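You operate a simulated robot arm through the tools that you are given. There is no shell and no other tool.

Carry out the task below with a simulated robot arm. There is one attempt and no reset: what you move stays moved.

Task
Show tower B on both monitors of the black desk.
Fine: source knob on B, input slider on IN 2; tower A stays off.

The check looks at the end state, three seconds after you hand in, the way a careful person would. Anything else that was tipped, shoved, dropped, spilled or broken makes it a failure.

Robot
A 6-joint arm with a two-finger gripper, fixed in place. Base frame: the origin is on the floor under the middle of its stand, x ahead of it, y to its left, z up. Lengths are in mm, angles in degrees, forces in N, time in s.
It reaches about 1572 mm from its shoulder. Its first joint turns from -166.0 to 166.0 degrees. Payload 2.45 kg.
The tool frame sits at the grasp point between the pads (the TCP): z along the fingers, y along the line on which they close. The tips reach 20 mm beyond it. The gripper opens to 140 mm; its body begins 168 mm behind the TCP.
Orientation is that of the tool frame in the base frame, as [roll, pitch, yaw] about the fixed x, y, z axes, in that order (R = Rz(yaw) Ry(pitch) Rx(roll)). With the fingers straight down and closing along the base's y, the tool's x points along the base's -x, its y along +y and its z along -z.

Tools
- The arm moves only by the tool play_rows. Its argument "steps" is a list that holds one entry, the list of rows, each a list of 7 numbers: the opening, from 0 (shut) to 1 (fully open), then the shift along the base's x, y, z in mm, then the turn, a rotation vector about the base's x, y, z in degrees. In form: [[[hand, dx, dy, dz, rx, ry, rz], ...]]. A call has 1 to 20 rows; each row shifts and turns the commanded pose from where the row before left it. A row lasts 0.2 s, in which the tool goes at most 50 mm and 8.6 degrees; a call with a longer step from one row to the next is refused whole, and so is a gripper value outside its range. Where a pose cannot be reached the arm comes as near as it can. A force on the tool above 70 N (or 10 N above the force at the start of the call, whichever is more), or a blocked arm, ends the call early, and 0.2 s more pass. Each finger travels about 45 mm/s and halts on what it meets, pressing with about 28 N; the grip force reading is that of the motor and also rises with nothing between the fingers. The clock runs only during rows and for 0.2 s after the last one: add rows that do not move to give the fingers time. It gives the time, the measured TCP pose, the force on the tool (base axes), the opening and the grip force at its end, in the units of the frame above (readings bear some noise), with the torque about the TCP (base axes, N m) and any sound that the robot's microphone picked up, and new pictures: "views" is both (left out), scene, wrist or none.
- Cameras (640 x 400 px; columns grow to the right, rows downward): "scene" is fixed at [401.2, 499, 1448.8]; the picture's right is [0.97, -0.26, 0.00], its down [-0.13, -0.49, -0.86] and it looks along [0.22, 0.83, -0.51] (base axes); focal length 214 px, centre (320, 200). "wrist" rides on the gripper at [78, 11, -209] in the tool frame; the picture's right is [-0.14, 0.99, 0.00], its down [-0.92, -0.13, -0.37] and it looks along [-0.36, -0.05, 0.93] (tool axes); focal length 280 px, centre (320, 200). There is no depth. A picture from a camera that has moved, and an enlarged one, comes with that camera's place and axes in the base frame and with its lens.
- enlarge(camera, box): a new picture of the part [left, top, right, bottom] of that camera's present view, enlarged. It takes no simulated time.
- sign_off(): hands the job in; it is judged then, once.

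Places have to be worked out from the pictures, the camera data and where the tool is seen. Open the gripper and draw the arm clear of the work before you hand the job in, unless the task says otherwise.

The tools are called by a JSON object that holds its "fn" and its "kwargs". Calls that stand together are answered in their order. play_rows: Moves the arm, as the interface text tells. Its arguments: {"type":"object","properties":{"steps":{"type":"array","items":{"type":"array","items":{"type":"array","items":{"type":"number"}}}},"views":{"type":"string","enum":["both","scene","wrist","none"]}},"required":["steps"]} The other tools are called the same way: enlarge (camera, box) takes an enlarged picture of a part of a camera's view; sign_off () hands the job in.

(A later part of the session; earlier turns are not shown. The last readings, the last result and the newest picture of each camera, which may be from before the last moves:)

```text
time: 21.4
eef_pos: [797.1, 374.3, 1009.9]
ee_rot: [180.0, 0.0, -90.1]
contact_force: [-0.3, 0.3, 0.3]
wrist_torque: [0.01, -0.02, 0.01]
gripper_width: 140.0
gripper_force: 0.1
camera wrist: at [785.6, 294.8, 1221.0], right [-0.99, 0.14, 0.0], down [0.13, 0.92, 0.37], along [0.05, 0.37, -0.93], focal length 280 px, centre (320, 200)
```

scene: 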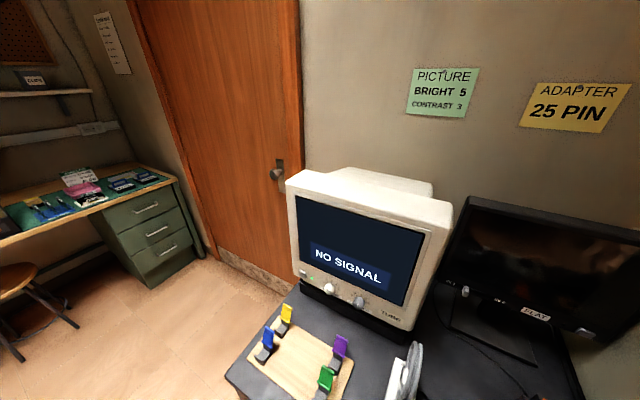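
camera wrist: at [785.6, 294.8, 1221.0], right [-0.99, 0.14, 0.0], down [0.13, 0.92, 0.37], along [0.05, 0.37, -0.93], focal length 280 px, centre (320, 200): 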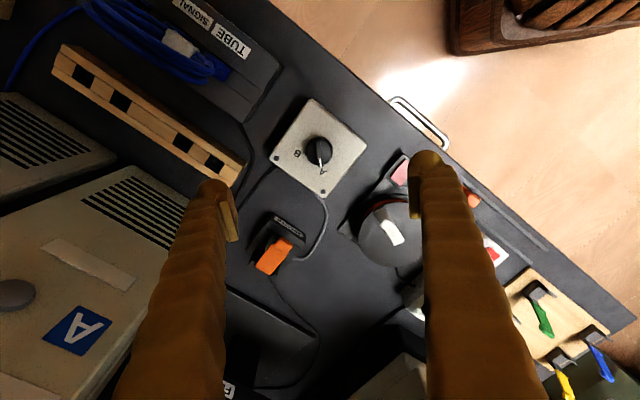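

{"fn": "enlarge", "kwargs": {"camera": "wrist", "box": [260, 90, 380, 210]}}

{"fn": "enlarge", "kwargs": {"camera": "wrist", "box": [230, 200, 330, 300]}}

```text
3.33 times, centred on (320, 150) of wrist
camera zoom: at [785.6, 294.8, 1221.0], right [-0.99, 0.14, 0.0], down [0.13, 0.92, 0.37], along [0.05, 0.37, -0.93], focal length 935 px, centre (320, 367)
```

zoom: 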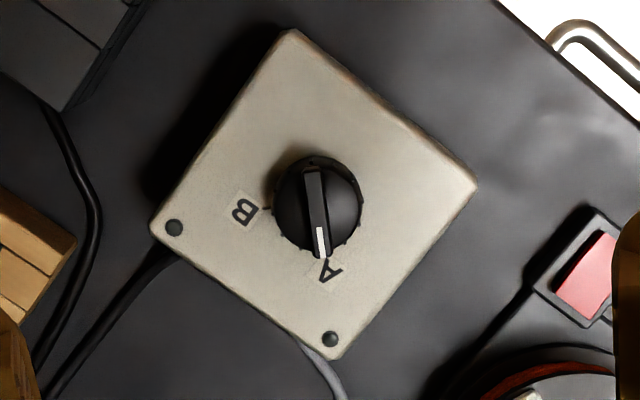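

```text
4.00 times, centred on (280, 250) of wrist
camera zoom: at [785.6, 294.8, 1221.0], right [-0.99, 0.14, 0.0], down [0.13, 0.92, 0.37], along [0.05, 0.37, -0.93], focal length 1122 px, centre (480, 0)
```

zoom: 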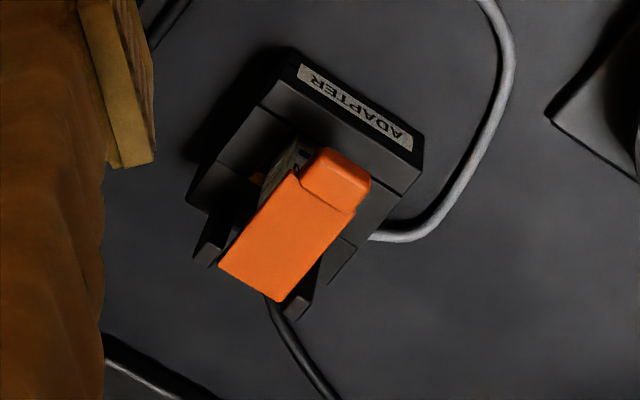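

The knob's bar points at A along base +y and sits at about (797,372) with its top near z≈862. I'll narrow the fingers and come down around it in stages.

{"fn": "play_rows", "kwargs": {"steps": [[[0.4, 0, -2.5, -30, 0, 0, -2], [0.4, 0, 0, -30, 0, 0, 0], [0.4, 0, 0, -30, 0, 0, 0], [0.4, 0, 0, -20, 0, 0, 0], [0.4, 0, 0, -10, 0, 0, 0], [0.4, 0, 0, 0, 0, 0, 0], [0.4, 0, 0, 0, 0, 0, 0]]], "views": "wrist"}}

```text
time: 23.0
eef_pos: [795.5, 369.5, 891.2]
ee_rot: [-179.9, 0.0, -91.9]
contact_force: [0.0, 0.4, 0.7]
wrist_torque: [-0.02, 0.01, -0.02]
gripper_width: 56.0
gripper_force: 0.1
camera wrist: at [783.0, 291.8, 1101.5], right [-0.98, 0.17, 0.0], down [0.16, 0.92, 0.37], along [0.06, 0.36, -0.93], focal length 280 px, centre (320, 200)
```

wrist: 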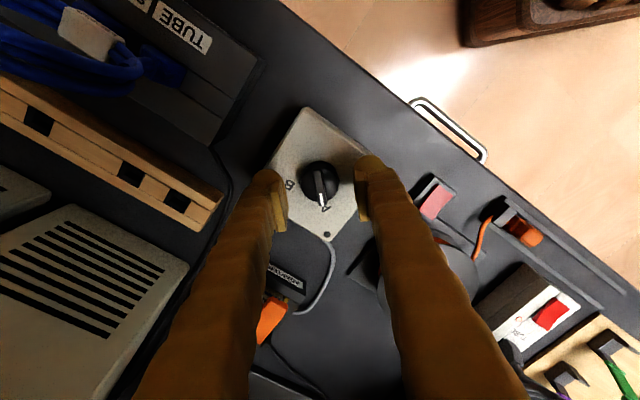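

The knob is centered between the fingers. I'll descend to about z=873 and close on the bar.

{"fn": "play_rows", "kwargs": {"steps": [[[0.4, 0, 0, -8, 0, 0, 0], [0.4, 0, 0, -6, 0, 0, 0], [0.4, 0, 0, -4, 0, 0, 0], [0.4, 0, 0, 0, 0, 0, 0]]], "views": "wrist"}}

{"fn": "enlarge", "kwargs": {"camera": "wrist", "box": [250, 110, 390, 250]}}

```text
time: 24.0
eef_pos: [794.8, 370.5, 873.1]
ee_rot: [180.0, 0.0, -92.0]
contact_force: [-0.1, -0.2, 0.5]
wrist_torque: [-0.02, -0.03, 0.02]
gripper_width: 56.0
gripper_force: 0.0
camera wrist: at [782.9, 292.7, 1082.4], right [-0.98, 0.17, 0.0], down [0.16, 0.92, 0.37], along [0.06, 0.36, -0.93], focal length 280 px, centre (320, 200)
```

wrist: 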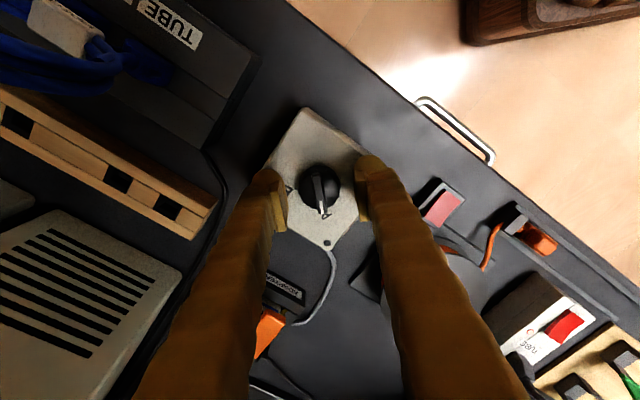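

```text
2.86 times, centred on (320, 180) of wrist
camera zoom: at [782.9, 292.7, 1082.4], right [-0.98, 0.17, 0.0], down [0.16, 0.92, 0.37], along [0.06, 0.36, -0.93], focal length 801 px, centre (320, 257)
```

zoom: 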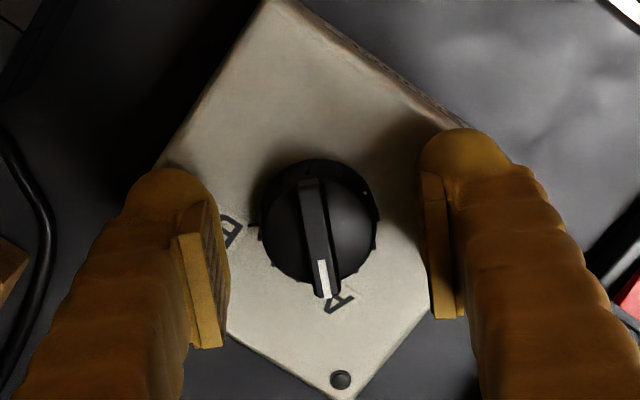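

Aligned to within a couple of millimetres. I'll shift +y 2.5 mm and close on the bar.

{"fn": "play_rows", "kwargs": {"steps": [[[0.4, 0, 2.5, -1, 0, 0, 0], [0.0, 0, 0, 0, 0, 0, 0], [0.0, 0, 0, 0, 0, 0, 0], [0.0, 0, 0, 0, 0, 0, 0], [0.0, 0, 0, 0, 0, 0, 0], [0.0, 0, 0, 0, 0, 0, 0]]], "views": "wrist"}}

{"fn": "enlarge", "kwargs": {"camera": "wrist", "box": [250, 110, 390, 250]}}

```text
time: 25.4
eef_pos: [796.7, 374.0, 870.9]
ee_rot: [180.0, 0.0, -92.0]
contact_force: [10.0, 1.0, -2.4]
wrist_torque: [0.04, -0.11, 0.0]
gripper_width: 32.2
gripper_force: 44.9
camera wrist: at [783.4, 295.3, 1081.6], right [-0.98, 0.17, 0.0], down [0.16, 0.92, 0.37], along [0.06, 0.36, -0.93], focal length 280 px, centre (320, 200)
```

wrist: 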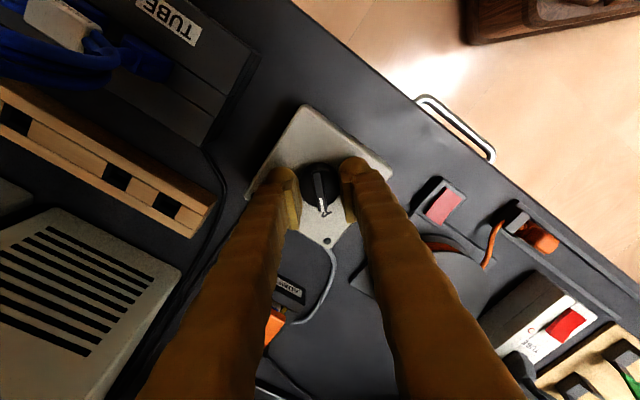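

```text
2.86 times, centred on (320, 180) of wrist
camera zoom: at [783.4, 295.3, 1081.6], right [-0.98, 0.17, 0.0], down [0.16, 0.92, 0.37], along [0.06, 0.36, -0.93], focal length 801 px, centre (320, 257)
```

zoom: 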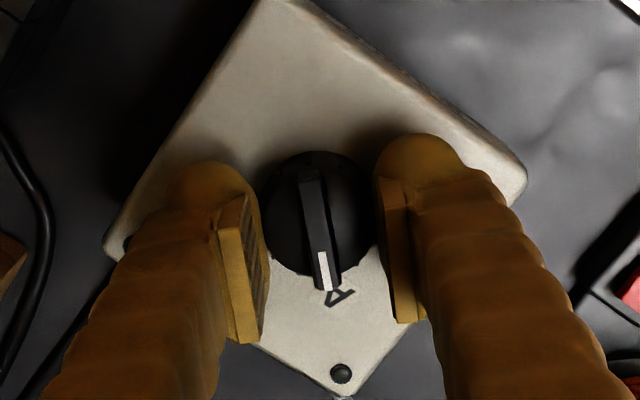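

The fingers hold the knob disc at 32 mm. I'll turn it clockwise (negative about z), first half of the way, and check.

{"fn": "play_rows", "kwargs": {"steps": [[[0.0, 0.8, 0, 0, 0, 0, -7.5], [0.0, 0, 0, 0, 0, 0, -7.5], [0.0, 0, 0, 0, 0, 0, -7.5], [0.0, 0, 0, 0, 0, 0, -7.5], [0.0, 0, 0, 0, 0, 0, -7.5], [0.0, 0, 0, 0, 0, 0, -7.5]]], "views": "wrist"}}

{"fn": "enlarge", "kwargs": {"camera": "wrist", "box": [250, 110, 390, 250]}}

```text
time: 26.8
eef_pos: [797.4, 374.3, 872.4]
ee_rot: [179.9, 0.0, -137.2]
contact_force: [33.9, -9.7, -13.6]
wrist_torque: [-0.09, -0.32, 0.06]
gripper_width: 32.4
gripper_force: 44.9
camera wrist: at [733.6, 327.1, 1081.6], right [-0.57, 0.82, 0.0], down [0.76, 0.53, 0.37], along [0.3, 0.21, -0.93], focal length 280 px, centre (320, 200)
```

wrist: 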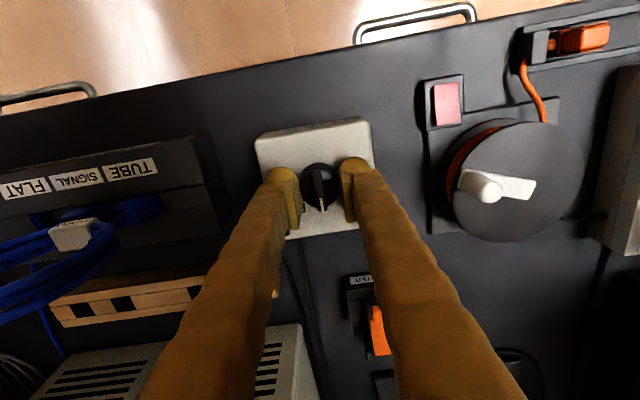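

```text
2.86 times, centred on (320, 180) of wrist
camera zoom: at [733.6, 327.1, 1081.6], right [-0.57, 0.82, 0.0], down [0.76, 0.53, 0.37], along [0.3, 0.21, -0.93], focal length 801 px, centre (320, 257)
```

zoom: 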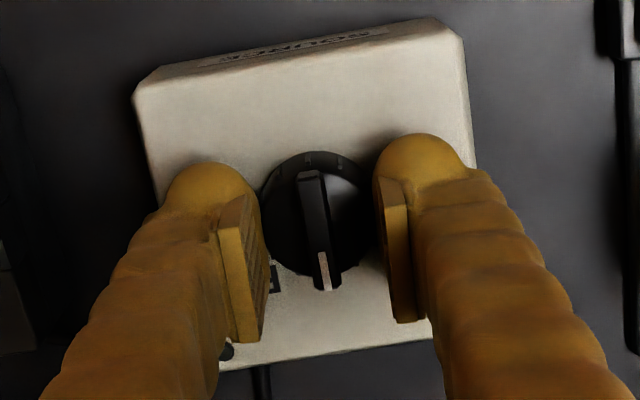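

The knob turns with the tool, but a side force of about 34 N has built up from off-centre gripping. I'll make a small test shift to learn its sign.

{"fn": "play_rows", "kwargs": {"steps": [[[0.0, 1.0, 0, 0, 0, 0, 0], [0.0, 0, 0, 0, 0, 0, 0]]], "views": "none"}}

```text
time: 27.4
eef_pos: [797.5, 373.8, 873.1]
ee_rot: [180.0, -0.1, -137.2]
contact_force: [17.8, -21.5, -8.4]
wrist_torque: [-0.26, -0.07, 0.05]
gripper_width: 32.2
gripper_force: 44.8
```

Shifting +x lowered the x force, so the reading is the force on the tool. I'll shift further +x and -y to center it.

{"fn": "play_rows", "kwargs": {"steps": [[[0.0, 0.8, -1.2, 0.4, 0, 0, 0], [0.0, 0, 0, 0, 0, 0, 0]]], "views": "none"}}

```text
time: 28.0
eef_pos: [797.8, 373.1, 872.4]
ee_rot: [179.9, -0.1, -136.9]
contact_force: [-9.1, -5.0, -11.2]
wrist_torque: [-0.1, 0.19, 0.01]
gripper_width: 32.3
gripper_force: 44.6
```

Forces are small now. I'll continue the second 45° toward B.

{"fn": "play_rows", "kwargs": {"steps": [[[0.0, -0.4, -0.3, 0, 0, 0, -7.5], [0.0, 0, 0, 0, 0, 0, -7.5], [0.0, 0, 0, 0, 0, 0, -7.5], [0.0, 0, 0, 0, 0, 0, -7.5], [0.0, 0, 0, 0, 0, 0, -7.5], [0.0, 0, 0, 0, 0, 0, -7.5], [0.0, 0, 0, 0, 0, 0, 0]]], "views": "wrist"}}

{"fn": "enlarge", "kwargs": {"camera": "wrist", "box": [250, 110, 390, 250]}}

```text
time: 29.6
eef_pos: [798.6, 371.0, 871.1]
ee_rot: [179.9, 0.0, 177.9]
contact_force: [-6.0, -13.1, -18.0]
wrist_torque: [-0.16, 0.14, 0.02]
gripper_width: 32.5
gripper_force: 44.8
camera wrist: at [721.5, 384.6, 1082.1], right [0.17, 0.98, 0.0], down [0.92, -0.16, 0.37], along [0.36, -0.06, -0.93], focal length 280 px, centre (320, 200)
```

wrist: 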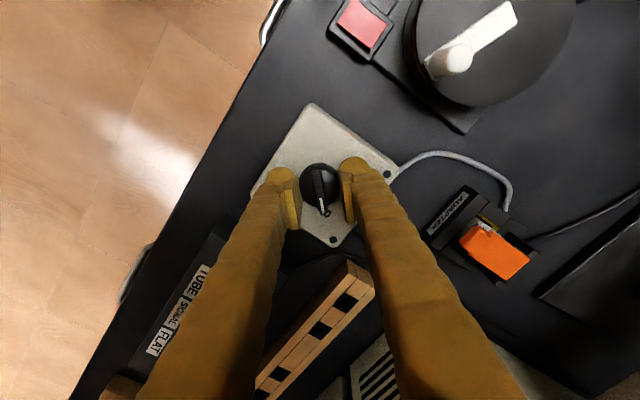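

```text
2.86 times, centred on (320, 180) of wrist
camera zoom: at [721.5, 384.6, 1082.1], right [0.17, 0.98, 0.0], down [0.92, -0.16, 0.37], along [0.36, -0.06, -0.93], focal length 801 px, centre (320, 257)
```

zoom: 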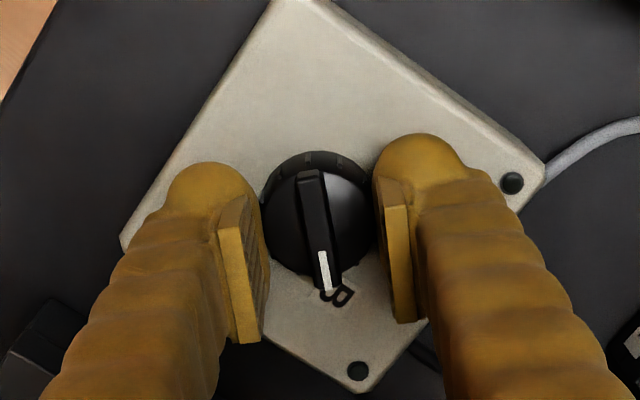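

The pointer now reads B. I'll release and rise to check it.

{"fn": "play_rows", "kwargs": {"steps": [[[0.4, 0, 0, 0, 0, 0, 0], [0.4, 0, 0, 0, 0, 0, 0], [0.4, 0, 0, 0, 0, 0, 0], [0.4, 0, 0, 20, 0, 0, 0], [0.4, 0, 0, 40, 0, 0, 0], [0.4, 0, 0, 40, 0, 0, 0], [0.4, 0, 0, 40, 0, 0, 0], [0.4, 0, 0, 0, 0, 0, 0]]], "views": "both"}}

{"fn": "enlarge", "kwargs": {"camera": "wrist", "box": [260, 80, 380, 220]}}

```text
time: 31.4
eef_pos: [797.6, 372.2, 1012.4]
ee_rot: [180.0, 0.0, 178.0]
contact_force: [0.2, 0.8, -0.3]
wrist_torque: [0.01, -0.02, -0.02]
gripper_width: 56.0
gripper_force: 0.0
camera wrist: at [720.4, 384.7, 1221.6], right [0.17, 0.98, 0.0], down [0.92, -0.16, 0.37], along [0.36, -0.06, -0.93], focal length 280 px, centre (320, 200)
```

scene: 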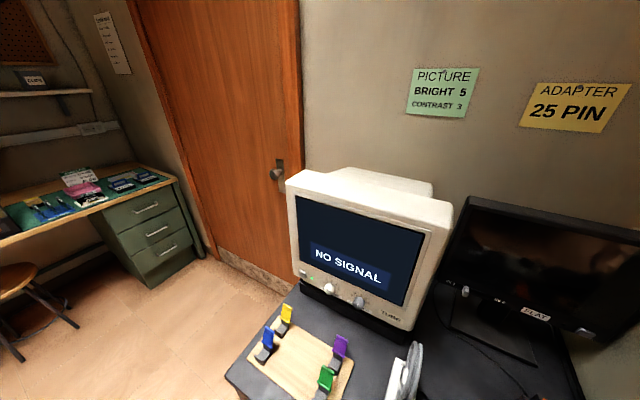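
wrist: 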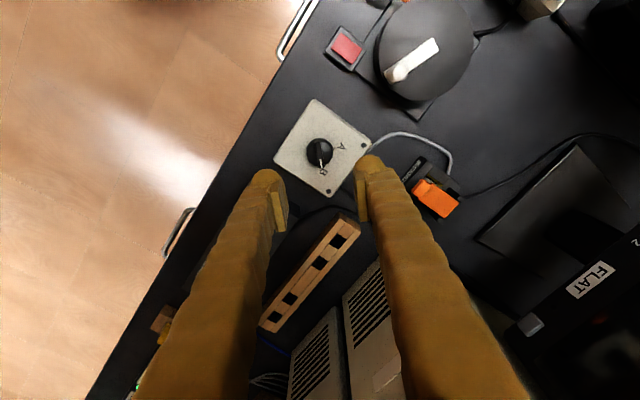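

```text
2.86 times, centred on (320, 150) of wrist
camera zoom: at [720.4, 384.7, 1221.6], right [0.17, 0.98, 0.0], down [0.92, -0.16, 0.37], along [0.36, -0.06, -0.93], focal length 801 px, centre (320, 343)
```

zoom: 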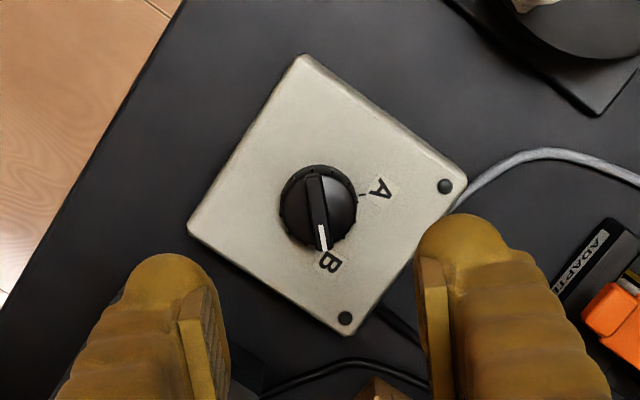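

SOURCE is on B. For tower B's power button, triangulated at about (1160,282,1050) on the tower's front face, I'll close the fingers, line up and tilt the tool near horizontal.

{"fn": "play_rows", "kwargs": {"steps": [[[0.0, 15, -15, 20, 0, 0, 7.5], [0.0, 30, -24, 20, 0, 0, 7.5], [0.0, 30, -24, 3, 0, 0, 7.5], [0.0, 30, -24, 0, 0, 0, 7.5], [0.0, 30, -24, 0, 0, 0, 7.5], [0.0, 30, -24, 0, 0, 0, 7.5], [0.0, 30, -24, 0, 0, 0, 0], [0.0, 30, -24, 0, 0, 0, 0], [0.0, 20, -16, 0, 0, 0, 0], [0.0, 0, 0, 0, 5.66, -6.07, 0], [0.0, 0, 0, 0, 5.66, -6.07, 0], [0.0, 0, 0, 0, 5.66, -6.07, 0], [0.0, 0, 0, 0, 5.66, -6.07, 0], [0.0, 0, 0, 0, 5.66, -6.07, 0], [0.0, 0, 0, 0, 0, 0, 0]]], "views": "both"}}

```text
time: 34.6
eef_pos: [1042.2, 173.5, 1056.0]
ee_rot: [-179.9, 41.5, -137.1]
contact_force: [0.3, -0.6, 0.1]
wrist_torque: [0.04, -0.01, -0.02]
gripper_width: 0.3
gripper_force: 27.5
camera wrist: at [892.1, 46.2, 1160.6], right [-0.6, 0.8, 0.09], down [0.41, 0.21, 0.89], along [0.69, 0.57, -0.45], focal length 280 px, centre (320, 200)
```

scene: 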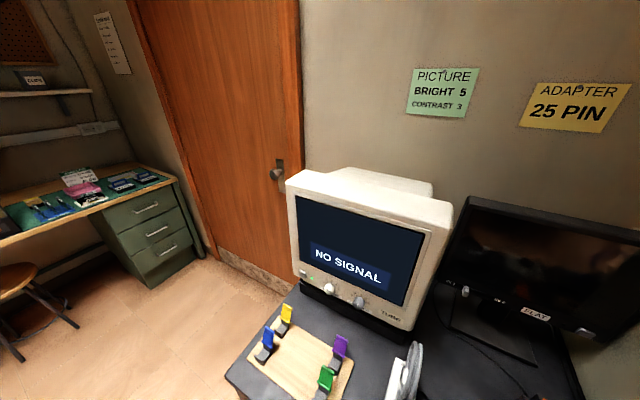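
wrist: 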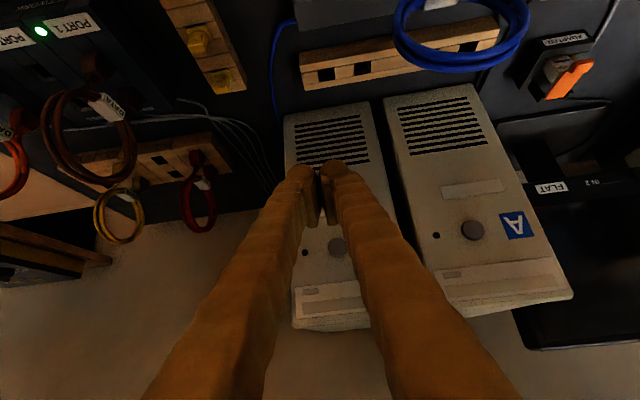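

Tower B's button is visible just behind the fingertips, at about r=580, z=1053. I'll tilt further toward horizontal and look again.

{"fn": "play_rows", "kwargs": {"steps": [[[0.0, 0, 0, 0, 5.66, -6.07, 0], [0.0, 0, 0, 0, 5.66, -6.07, 0], [0.0, 0, 0, 0, 5.66, -6.07, 0], [0.0, 0, 0, 0, 5.66, -6.07, 0], [0.0, 0, 0, 0, 0, 0, 0]]], "views": "wrist"}}

{"fn": "enlarge", "kwargs": {"camera": "wrist", "box": [240, 120, 400, 300]}}

```text
time: 35.8
eef_pos: [1043.7, 172.6, 1055.2]
ee_rot: [180.0, 74.7, -137.0]
contact_force: [-0.3, 0.6, 0.3]
wrist_torque: [0.0, 0.0, -0.02]
gripper_width: 0.0
gripper_force: 28.6
camera wrist: at [873.7, 28.8, 1036.0], right [-0.65, 0.75, 0.13], down [0.0, -0.17, 0.99], along [0.76, 0.64, 0.11], focal length 280 px, centre (320, 200)
```

wrist: 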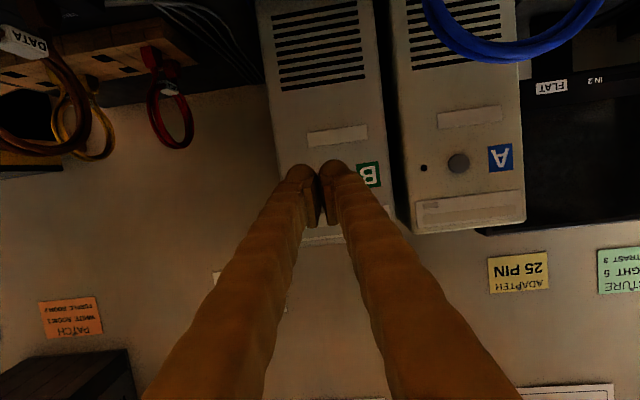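

```text
2.22 times, centred on (320, 210) of wrist
camera zoom: at [873.7, 28.8, 1036.0], right [-0.65, 0.75, 0.13], down [0.0, -0.17, 0.99], along [0.76, 0.64, 0.11], focal length 623 px, centre (320, 178)
```

zoom: 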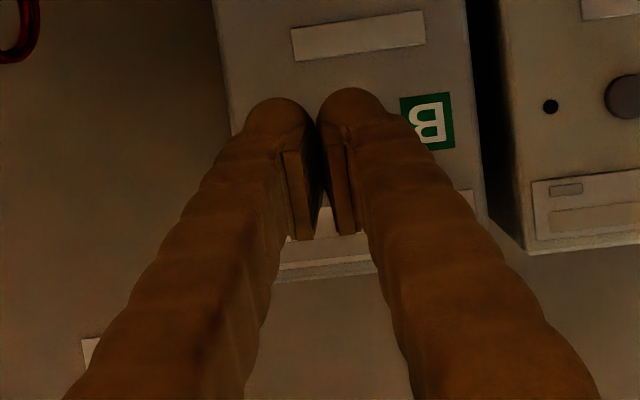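

By matching the A panel layout, tower B's button should be directly in line with the tips along u, about 5 mm to the left. I'll correct that and approach to about 25 mm short of the face.

{"fn": "play_rows", "kwargs": {"steps": [[[0.0, 16.7, 22.5, 2, 0, 0, 0], [0.0, 20.1, 18.8, 0, 0, 0, 0], [0.0, 20.1, 18.8, 0, 0, 0, 0], [0.0, 20.1, 18.8, 0, 0, 0, 0], [0.0, 0, 0, 0, 0, 0, 0]]], "views": "wrist"}}

{"fn": "enlarge", "kwargs": {"camera": "wrist", "box": [240, 120, 400, 300]}}

```text
time: 37.0
eef_pos: [1120.3, 251.0, 1058.2]
ee_rot: [179.9, 74.7, -137.1]
contact_force: [-0.7, 0.4, -1.0]
wrist_torque: [0.02, -0.01, 0.0]
gripper_width: 0.0
gripper_force: 28.1
camera wrist: at [950.4, 106.5, 1038.2], right [-0.65, 0.75, 0.13], down [0.01, -0.17, 0.99], along [0.76, 0.64, 0.11], focal length 280 px, centre (320, 200)
```

wrist: 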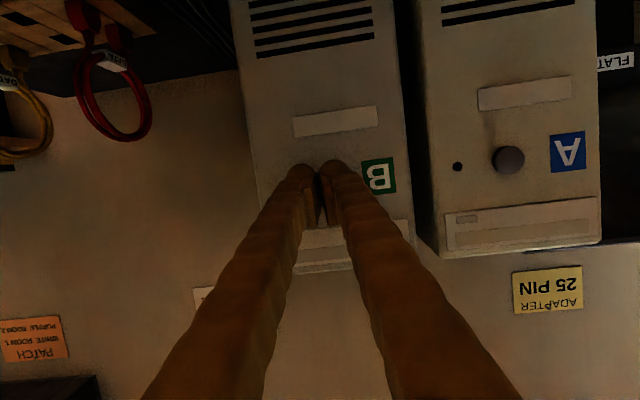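

```text
2.22 times, centred on (320, 210) of wrist
camera zoom: at [950.4, 106.5, 1038.2], right [-0.65, 0.75, 0.13], down [0.01, -0.17, 0.99], along [0.76, 0.64, 0.11], focal length 623 px, centre (320, 178)
```

zoom: 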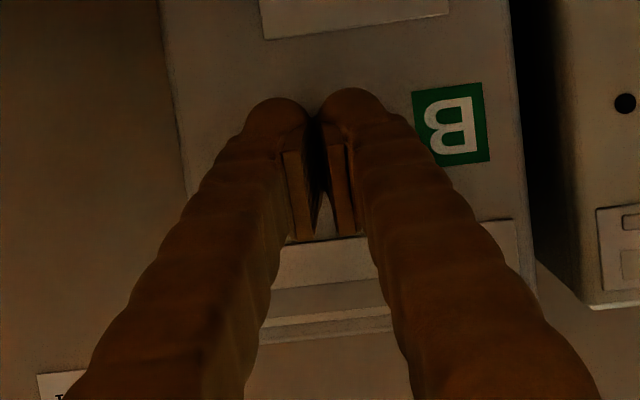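

The tips are aligned with the expected button spot, within about 2 px. I'll creep forward along u and watch the force.

{"fn": "play_rows", "kwargs": {"steps": [[[0.0, 3.65, 3.4, 0, 0, 0, 0], [0.0, 3.65, 3.4, 0, 0, 0, 0], [0.0, 3.65, 3.4, 0, 0, 0, 0], [0.0, 2.2, 2.05, 0, 0, 0, 0]]], "views": "none"}}

```text
time: 38.0
eef_pos: [1133.0, 263.2, 1057.6]
ee_rot: [179.8, 74.6, -137.2]
contact_force: [0.4, -0.1, -0.7]
wrist_torque: [0.04, -0.01, 0.0]
gripper_width: 0.0
gripper_force: 28.2
```

{"fn": "play_rows", "kwargs": {"steps": [[[0.0, 1.46, 1.36, 0, 0, 0, 0], [0.0, 1.46, 1.36, 0, 0, 0, 0], [0.0, 1.46, 1.36, 0, 0, 0, 0], [0.0, 0, 0, 0, 0, 0, 0]]], "views": "wrist"}}

```text
time: 39.0
eef_pos: [1137.9, 268.2, 1057.0]
ee_rot: [179.9, 74.7, -137.0]
contact_force: [-1.6, -0.6, 0.6]
wrist_torque: [0.03, -0.04, -0.02]
gripper_width: 0.0
gripper_force: 27.9
camera wrist: at [967.8, 124.1, 1037.9], right [-0.65, 0.75, 0.13], down [0.01, -0.17, 0.99], along [0.76, 0.64, 0.11], focal length 280 px, centre (320, 200)
```

wrist: 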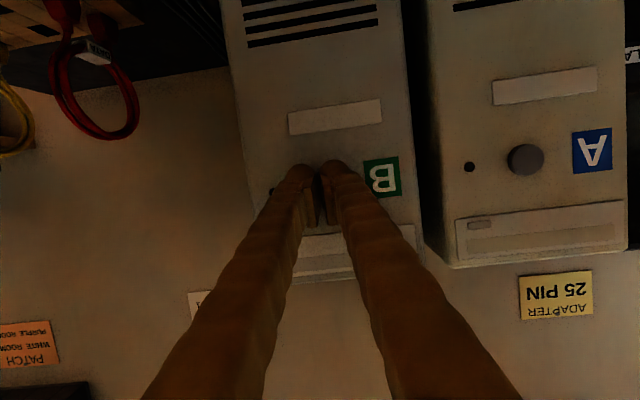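

Slight contact may be starting; tower B's LED is visible to the left of the tip. I'll continue in small steps.

{"fn": "play_rows", "kwargs": {"steps": [[[0.0, 1.1, 1.02, 0, 0, 0, 0], [0.0, 1.1, 1.02, 0, 0, 0, 0], [0.0, 1.1, 1.02, 0, 0, 0, 0], [0.0, 0, 0, 0, 0, 0, 0]]], "views": "wrist"}}

```text
time: 40.0
eef_pos: [1140.0, 271.5, 1057.7]
ee_rot: [179.9, 74.6, -137.1]
contact_force: [-28.0, -12.9, 3.1]
wrist_torque: [0.07, -0.24, 0.51]
gripper_width: 0.0
gripper_force: 27.5
heard: click
camera wrist: at [970.8, 126.7, 1037.8], right [-0.65, 0.75, 0.13], down [0.01, -0.17, 0.99], along [0.76, 0.64, 0.11], focal length 280 px, centre (320, 200)
```

wrist: 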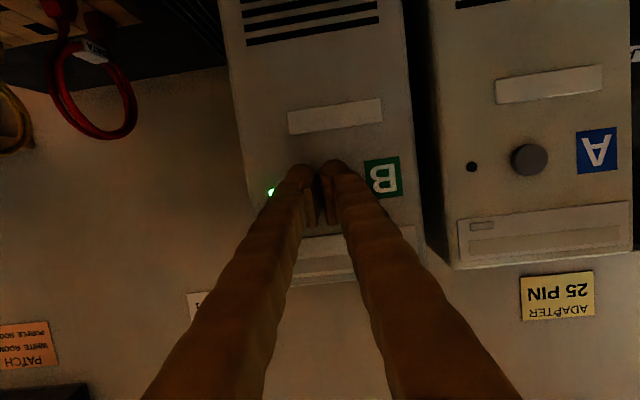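

A click was heard and tower B's LED is green. I'll back straight off and look at the screens.

{"fn": "play_rows", "kwargs": {"steps": [[[0.0, -3.65, -3.4, 0, 0, 0, 0], [0.0, -14.6, -13.6, 0, 0, 0, 0], [0.0, -22, -20.5, 0, 0, 0, 0], [0.0, -29, -27.2, 0, 0, 0, 0], [0.0, -29, -27.2, 0, 0, 0, 0], [0.0, 0, 0, 0, 0, 0, 0]]], "views": "both"}}

```text
time: 41.4
eef_pos: [1043.3, 179.3, 1056.2]
ee_rot: [179.9, 74.6, -137.1]
contact_force: [-0.1, 0.2, 0.2]
wrist_torque: [0.02, 0.0, 0.02]
gripper_width: 0.0
gripper_force: 27.7
camera wrist: at [874.8, 34.6, 1036.2], right [-0.65, 0.75, 0.13], down [0.01, -0.17, 0.99], along [0.76, 0.64, 0.11], focal length 280 px, centre (320, 200)
```

scene: 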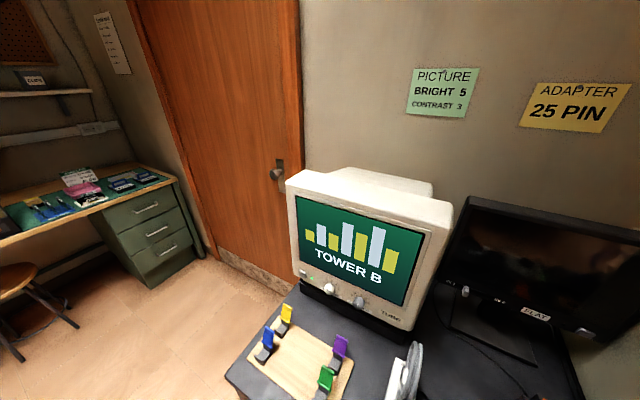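
wrist: 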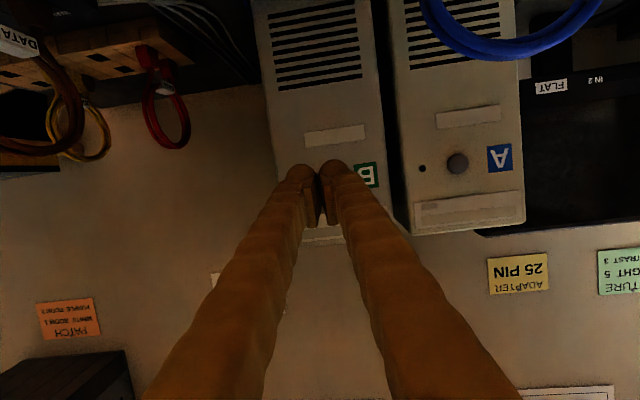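

TUBE now shows TOWER B. For the flat monitor, I'll move along the desk at this safe height to get in front of its slider.

{"fn": "play_rows", "kwargs": {"steps": [[[0.0, -31.8, 34.1, 0, 0, 0, 0], [0.0, -31.8, 34.1, 0, 0, 0, 0], [0.0, -31.8, 34.1, 0, 0, 0, 0], [0.0, -31.8, 34.1, 0, 0, 0, 0], [0.0, -31.8, 34.1, 0, 0, 0, 0], [0.0, -31.8, 34.1, 0, 0, 0, 0], [0.0, -31.8, 34.1, 0, 0, 0, 0], [0.0, -31.8, 34.1, 0, 0, 0, 0], [0.0, -31.8, 34.1, 0, 0, 0, 0], [0.0, -31.8, 34.1, 0, 0, 0, 0], [0.0, -31.8, 34.1, 0, 0, 0, 0], [0.0, -31.8, 34.1, 0, 0, 0, 0], [0.0, 0, 0, 0, 0, 0, 0]]], "views": "both"}}

{"fn": "enlarge", "kwargs": {"camera": "wrist", "box": [160, 60, 480, 260]}}

```text
time: 44.2
eef_pos: [698.2, 533.5, 1056.1]
ee_rot: [-177.3, 74.5, -131.4]
contact_force: [-0.4, 0.8, -0.7]
wrist_torque: [0.02, 0.02, -0.04]
gripper_width: 0.2
gripper_force: 28.4
out of reach, approached as far as the arm can: row 10, 11, 12
camera wrist: at [536.5, 379.9, 1037.5], right [-0.69, 0.71, 0.12], down [0.01, -0.16, 0.99], along [0.73, 0.68, 0.1], focal length 280 px, centre (320, 200)
```

scene: 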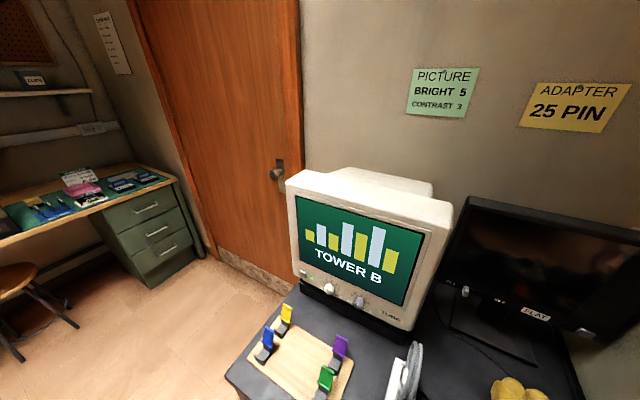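
wrist: 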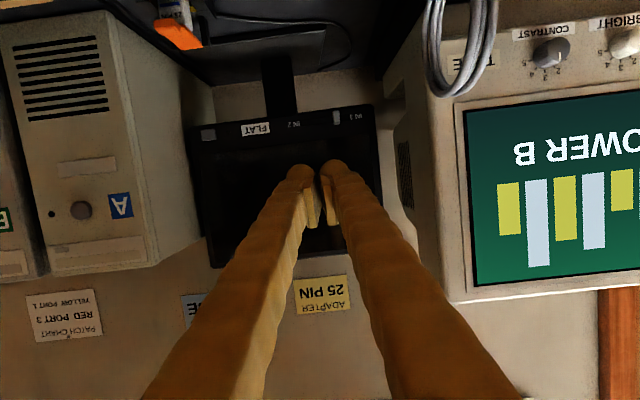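

```text
2.00 times, centred on (320, 160) of wrist
camera zoom: at [536.5, 379.9, 1037.5], right [-0.69, 0.71, 0.12], down [0.01, -0.16, 0.99], along [0.73, 0.68, 0.1], focal length 561 px, centre (320, 280)
```

zoom: 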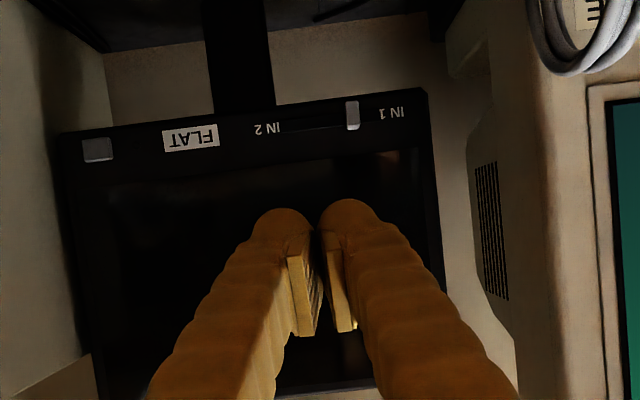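

The last rows ran out of reach because the horizontal tool is too close in, so the arm lags the commanded pose. I'll move the command forward along u into a reachable zone and look again.

{"fn": "play_rows", "kwargs": {"steps": [[[0.0, 14.6, 13.6, 0, 0, 0, 0], [0.0, 14.6, 13.6, 0, 0, 0, 0], [0.0, 14.6, 13.6, 0, 0, 0, 0], [0.0, 14.6, 13.6, 0, 0, 0, 0], [0.0, 0, 0, 0, 0, 0, 0]]], "views": "wrist"}}

{"fn": "enlarge", "kwargs": {"camera": "wrist", "box": [160, 60, 480, 260]}}

```text
time: 45.4
eef_pos: [757.0, 587.6, 1057.9]
ee_rot: [-177.4, 74.5, -131.3]
contact_force: [-0.6, 0.4, 0.5]
wrist_torque: [0.03, 0.0, 0.01]
gripper_width: 0.0
gripper_force: 27.7
camera wrist: at [596.2, 433.0, 1040.2], right [-0.69, 0.71, 0.12], down [0.01, -0.16, 0.99], along [0.72, 0.68, 0.1], focal length 280 px, centre (320, 200)
```

wrist: 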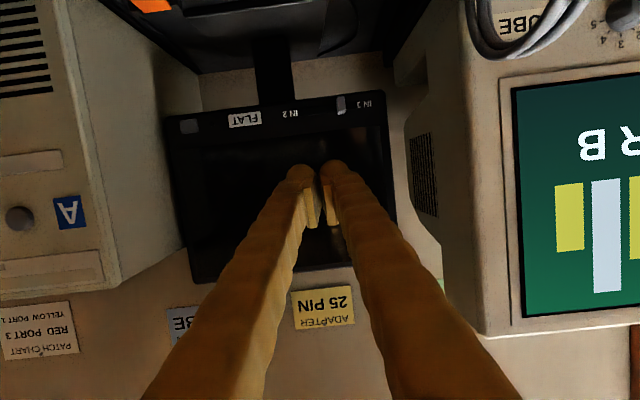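

```text
2.00 times, centred on (320, 160) of wrist
camera zoom: at [596.2, 433.0, 1040.2], right [-0.69, 0.71, 0.12], down [0.01, -0.16, 0.99], along [0.72, 0.68, 0.1], focal length 561 px, centre (320, 280)
```

zoom: 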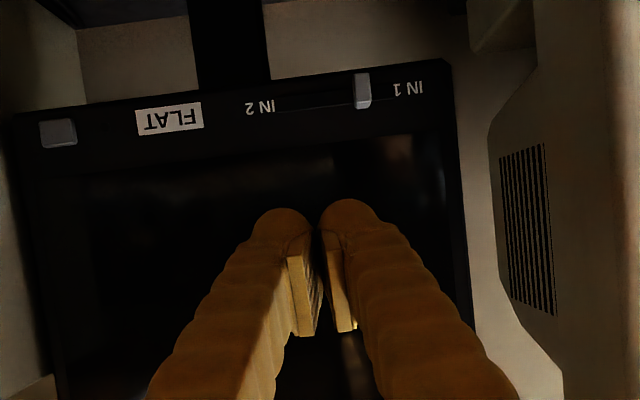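

The command follows the reached pose. The gray coil (around r≈-40, up to z≈1000) and the CRT corner (r≈-41) limit space on the left. So I'll tilt to about 62°, turn slightly so the body sits right, open the fingers to 55 mm and place them ahead of the slider at about (870,753,950), still 35 mm off.

{"fn": "play_rows", "kwargs": {"steps": [[[0.4, 0, 0, 0, -4.79, 4.02, 2], [0.4, 0, 0, 0, -4.79, 4.02, 2], [0.4, 19, 32, 0, 0, 0, 0], [0.4, 19, 32, 0, 0, 0, 0], [0.4, 19, 32, 0, 0, 0, 0], [0.4, 19, 32, 0, 0, 0, 0], [0.4, 0, 0, -25, 0, 0, 0], [0.4, 0, 0, -25, 0, 0, 0], [0.4, 0, 0, 0, 0, 0, 0]]], "views": "both"}}

{"fn": "enlarge", "kwargs": {"camera": "scene", "box": [420, 240, 580, 360]}}

{"fn": "enlarge", "kwargs": {"camera": "wrist", "box": [220, 80, 420, 260]}}

```text
time: 47.4
eef_pos: [834.1, 716.3, 1006.9]
ee_rot: [-177.7, 62.0, -127.7]
contact_force: [0.2, 0.8, 0.0]
wrist_torque: [-0.04, -0.01, -0.01]
gripper_width: 56.0
gripper_force: 0.1
camera wrist: at [684.2, 552.8, 1037.7], right [-0.72, 0.68, 0.1], down [0.15, 0.01, 0.99], along [0.68, 0.73, -0.11], focal length 280 px, centre (320, 200)
```

scene: 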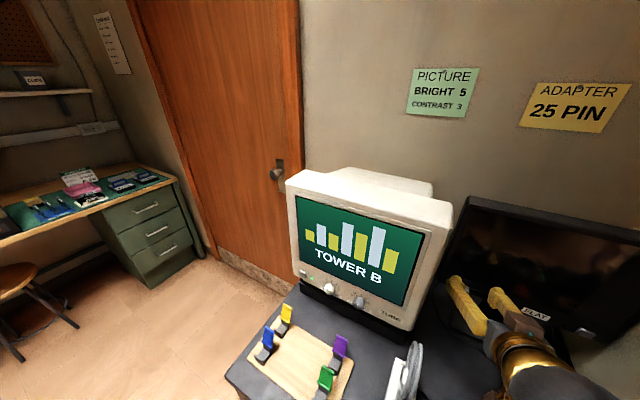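
wrist: 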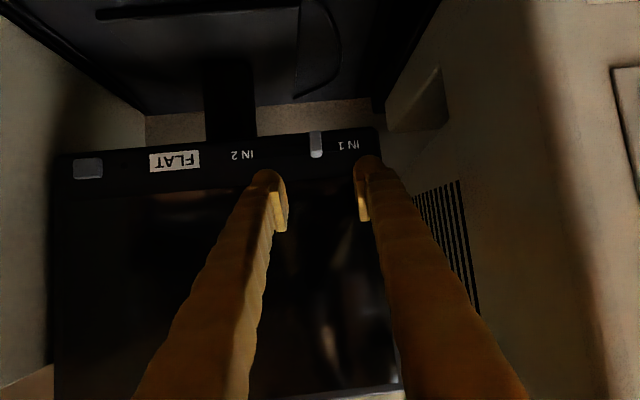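

```text
3.33 times, centred on (500, 300) of scene
camera zoom: at [401.2, 499.0, 1448.8], right [0.97, -0.26, 0.0], down [-0.13, -0.49, -0.86], along [0.22, 0.83, -0.51], focal length 715 px, centre (-280, -133)
```

zoom: 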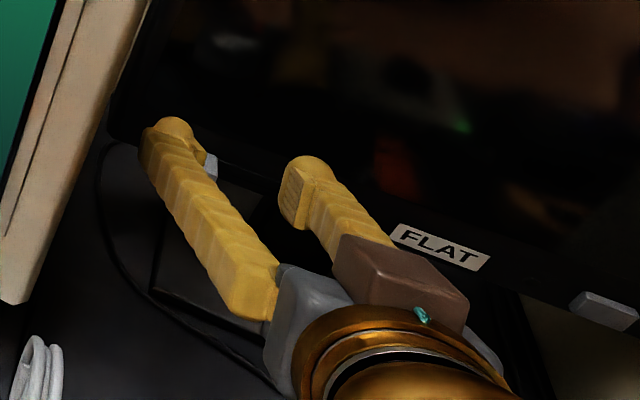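

```text
2.22 times, centred on (320, 170) of wrist
camera zoom: at [684.2, 552.8, 1037.7], right [-0.72, 0.68, 0.1], down [0.15, 0.01, 0.99], along [0.68, 0.73, -0.11], focal length 623 px, centre (320, 267)
```

zoom: 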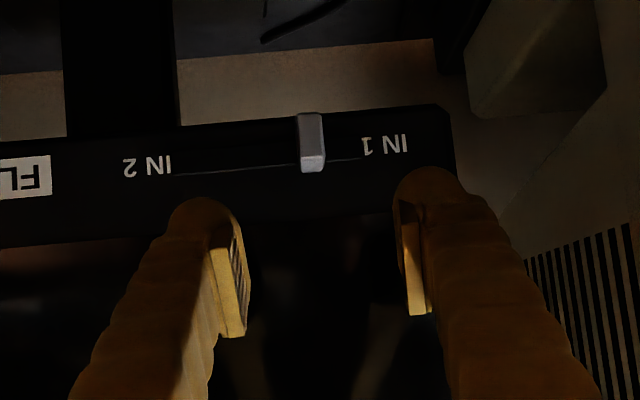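

The slider is clearly between the fingers, just above their tips, and the track runs about 40 mm toward IN 2. I'll descend to slider height and advance partway.

{"fn": "play_rows", "kwargs": {"steps": [[[0.4, 0, 0, -24, 0, 0, 0], [0.4, 0, 0, -22, 0, 0, 0], [0.4, 7.3, 6.8, 0, 0, 0, 0], [0.4, 5.8, 5.4, 0, 0, 0, 0], [0.4, 0, 0, 0, 0, 0, 0]]], "views": "both"}}

{"fn": "enlarge", "kwargs": {"camera": "scene", "box": [420, 240, 580, 360]}}

{"fn": "enlarge", "kwargs": {"camera": "wrist", "box": [220, 110, 420, 260]}}

```text
time: 48.6
eef_pos: [845.5, 729.7, 963.6]
ee_rot: [-177.7, 62.0, -127.6]
contact_force: [-0.2, -0.3, 0.3]
wrist_torque: [0.0, -0.03, 0.02]
gripper_width: 56.1
gripper_force: 0.1
camera wrist: at [696.8, 564.9, 991.8], right [-0.72, 0.68, 0.1], down [0.15, 0.01, 0.99], along [0.68, 0.73, -0.11], focal length 280 px, centre (320, 200)
```

scene: 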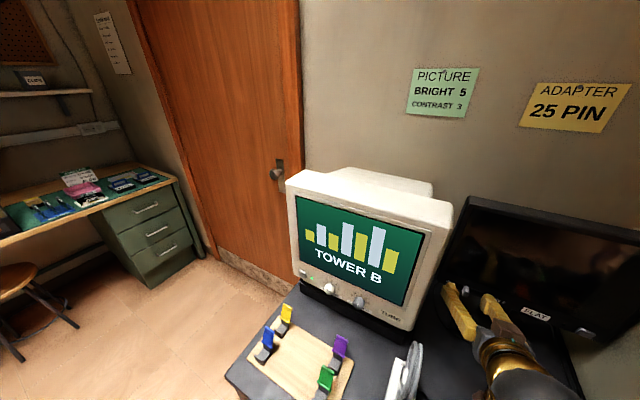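
wrist: 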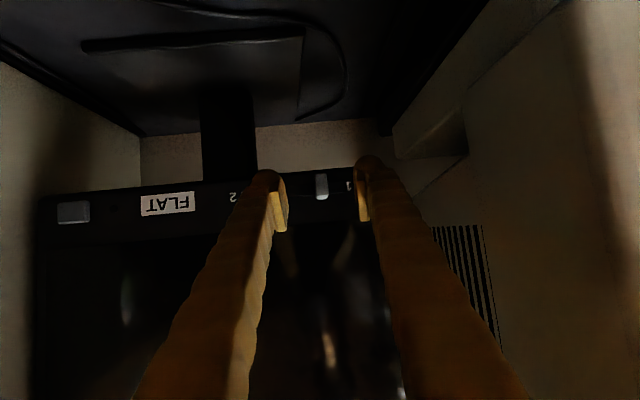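

```text
3.33 times, centred on (500, 300) of scene
camera zoom: at [401.2, 499.0, 1448.8], right [0.97, -0.26, 0.0], down [-0.13, -0.49, -0.86], along [0.22, 0.83, -0.51], focal length 715 px, centre (-280, -133)
```

zoom: 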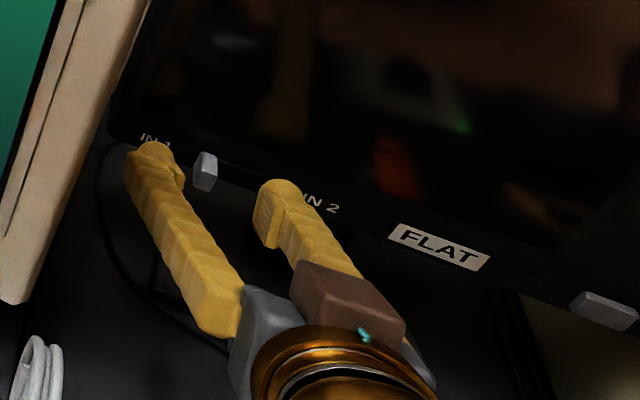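

```text
2.67 times, centred on (320, 185) of wrist
camera zoom: at [696.8, 564.9, 991.8], right [-0.72, 0.68, 0.1], down [0.15, 0.01, 0.99], along [0.68, 0.73, -0.11], focal length 748 px, centre (320, 240)
```

zoom: 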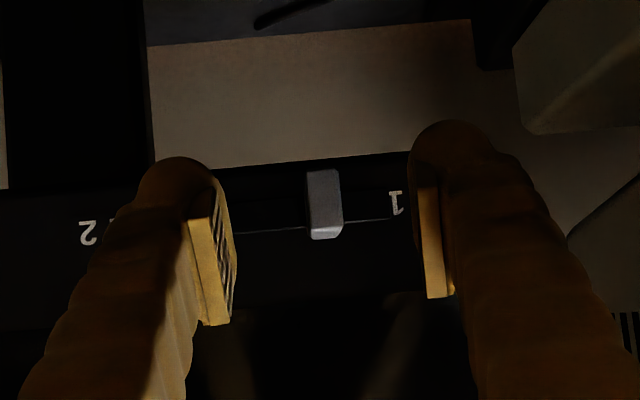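

The slider sits centered between the fingers and about 16 mm ahead of the tips. I'll advance in small steps, checking for contact.

{"fn": "play_rows", "kwargs": {"steps": [[[0.4, 2.9, 2.7, -1, 0, 0, 0], [0.4, 2.9, 2.7, -1, 0, 0, 0], [0.4, 2.2, 2.05, 0, 0, 0, 0], [0.4, 2.2, 2.05, 0, 0, 0, 0], [0.4, 0, 0, 0, 0, 0, 0]]], "views": "both"}}

{"fn": "enlarge", "kwargs": {"camera": "scene", "box": [420, 240, 580, 360]}}

{"fn": "enlarge", "kwargs": {"camera": "wrist", "box": [220, 110, 420, 260]}}

```text
time: 49.8
eef_pos: [857.8, 737.1, 962.2]
ee_rot: [-177.6, 62.0, -127.7]
contact_force: [0.0, 0.1, 0.4]
wrist_torque: [-0.01, 0.0, 0.02]
gripper_width: 56.0
gripper_force: 0.0
camera wrist: at [707.0, 573.3, 990.2], right [-0.72, 0.68, 0.1], down [0.15, 0.01, 0.99], along [0.68, 0.73, -0.11], focal length 280 px, centre (320, 200)
```

scene: 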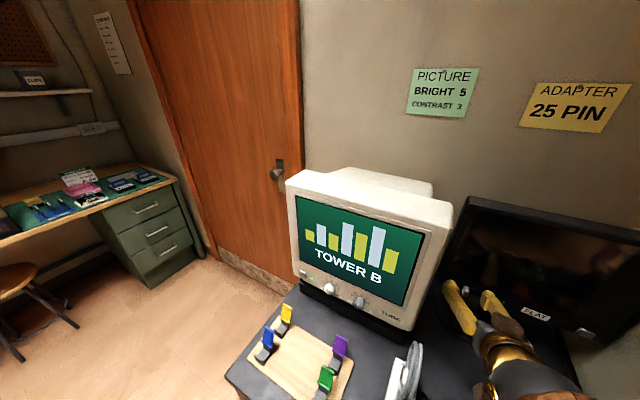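
wrist: 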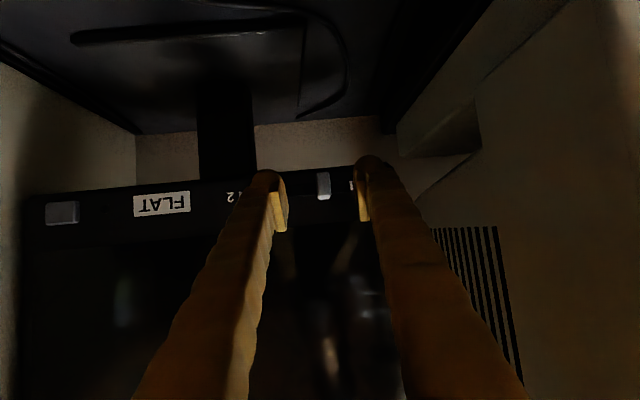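

```text
3.33 times, centred on (500, 300) of scene
camera zoom: at [401.2, 499.0, 1448.8], right [0.97, -0.26, 0.0], down [-0.13, -0.49, -0.86], along [0.22, 0.83, -0.51], focal length 715 px, centre (-280, -133)
```

zoom: 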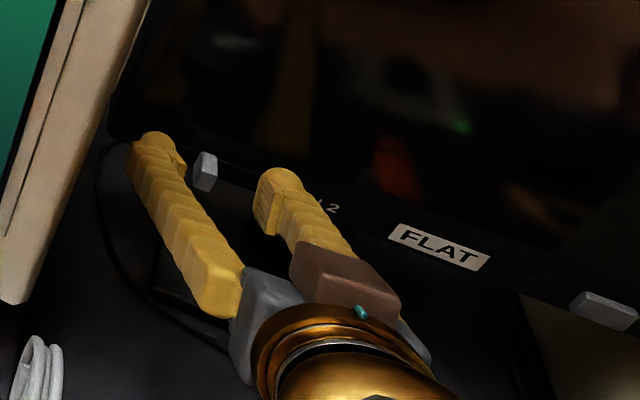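

```text
2.67 times, centred on (320, 185) of wrist
camera zoom: at [707.0, 573.3, 990.2], right [-0.72, 0.68, 0.1], down [0.15, 0.01, 0.99], along [0.68, 0.73, -0.11], focal length 748 px, centre (320, 240)
```

zoom: 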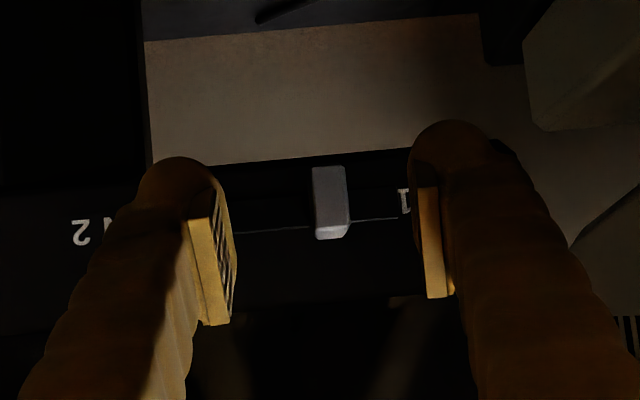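

No contact yet, with tip u≈1147. I'll advance another 4 mm in 1 mm steps and check the force.

{"fn": "play_rows", "kwargs": {"steps": [[[0.4, 0.73, 0.68, 0, 0, 0, 0], [0.4, 0.73, 0.68, 0, 0, 0, 0], [0.4, 0.73, 0.68, 0, 0, 0, 0], [0.4, 0.73, 0.68, 0, 0, 0, 0], [0.4, 0, 0, 0, 0, 0, 0]]], "views": "none"}}

```text
time: 51.0
eef_pos: [859.8, 739.6, 960.4]
ee_rot: [-177.7, 62.0, -127.6]
contact_force: [0.8, -0.4, -0.4]
wrist_torque: [0.01, 0.02, 0.03]
gripper_width: 56.3
gripper_force: 0.0
```

Still free at tip u≈1151. I'll close on the slider; the gripper width will show whether the pads overlap it.

{"fn": "play_rows", "kwargs": {"steps": [[[0.2, 0, 0, 0, 0, 0, 0], [0.15, 0, 0, 0, 0, 0, 0], [0.1, 0, 0, 0, 0, 0, 0], [0.05, 0, 0, 0, 0, 0, 0], [0.0, 0, 0, 0, 0, 0, 0], [0.0, 0, 0, 0, 0, 0, 0]]], "views": "both"}}

{"fn": "enlarge", "kwargs": {"camera": "wrist", "box": [220, 110, 420, 260]}}

{"fn": "enlarge", "kwargs": {"camera": "scene", "box": [420, 240, 580, 360]}}

```text
time: 52.4
eef_pos: [860.1, 741.1, 960.4]
ee_rot: [-177.6, 62.0, -127.6]
contact_force: [1.3, 1.1, 0.1]
wrist_torque: [0.32, 0.39, -0.29]
gripper_width: 11.7
gripper_force: 38.6
camera wrist: at [710.3, 577.0, 990.3], right [-0.72, 0.68, 0.1], down [0.15, 0.01, 0.99], along [0.68, 0.73, -0.11], focal length 280 px, centre (320, 200)
```

scene: 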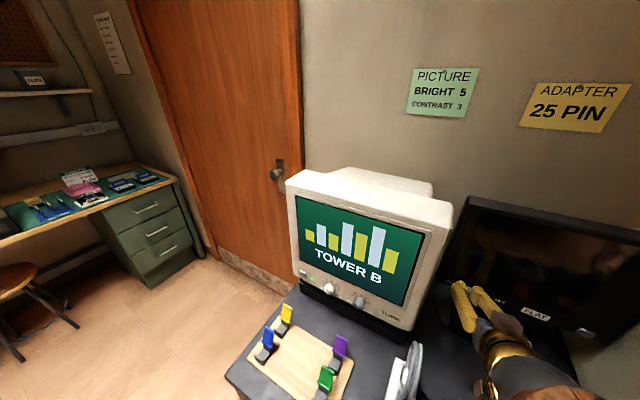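
wrist: 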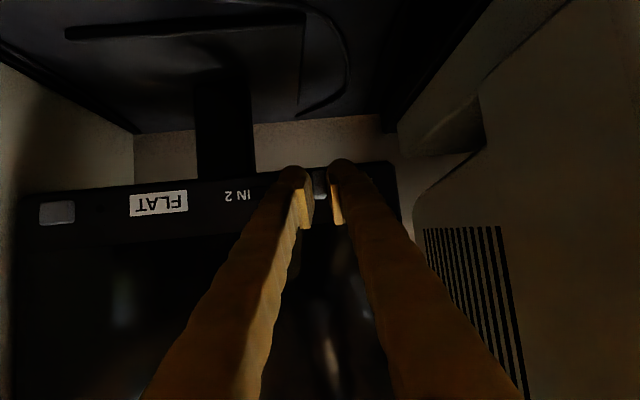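

```text
2.67 times, centred on (320, 185) of wrist
camera zoom: at [710.3, 577.0, 990.3], right [-0.72, 0.68, 0.1], down [0.15, 0.01, 0.99], along [0.68, 0.73, -0.11], focal length 748 px, centre (320, 240)
```

zoom: 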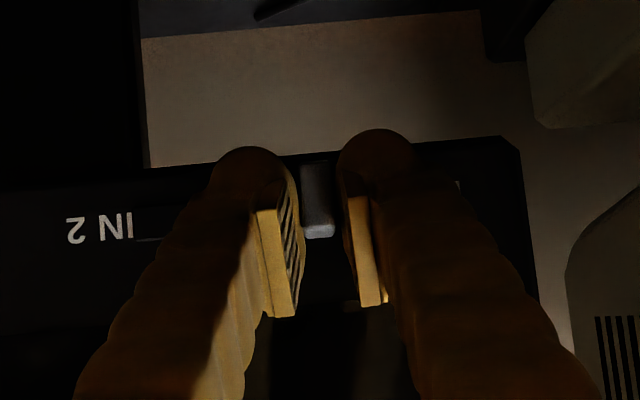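

```text
3.33 times, centred on (500, 300) of scene
camera zoom: at [401.2, 499.0, 1448.8], right [0.97, -0.26, 0.0], down [-0.13, -0.49, -0.86], along [0.22, 0.83, -0.51], focal length 715 px, centre (-280, -133)
```

zoom: 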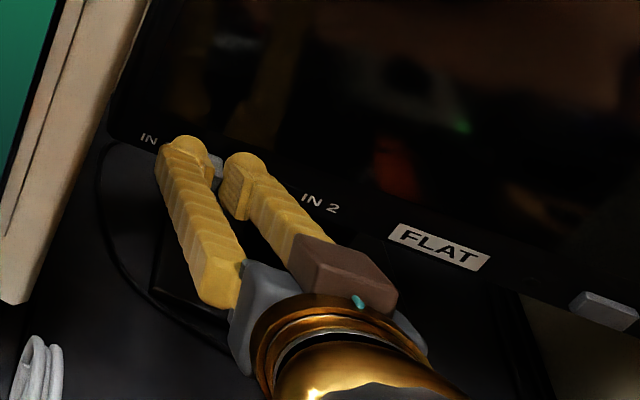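

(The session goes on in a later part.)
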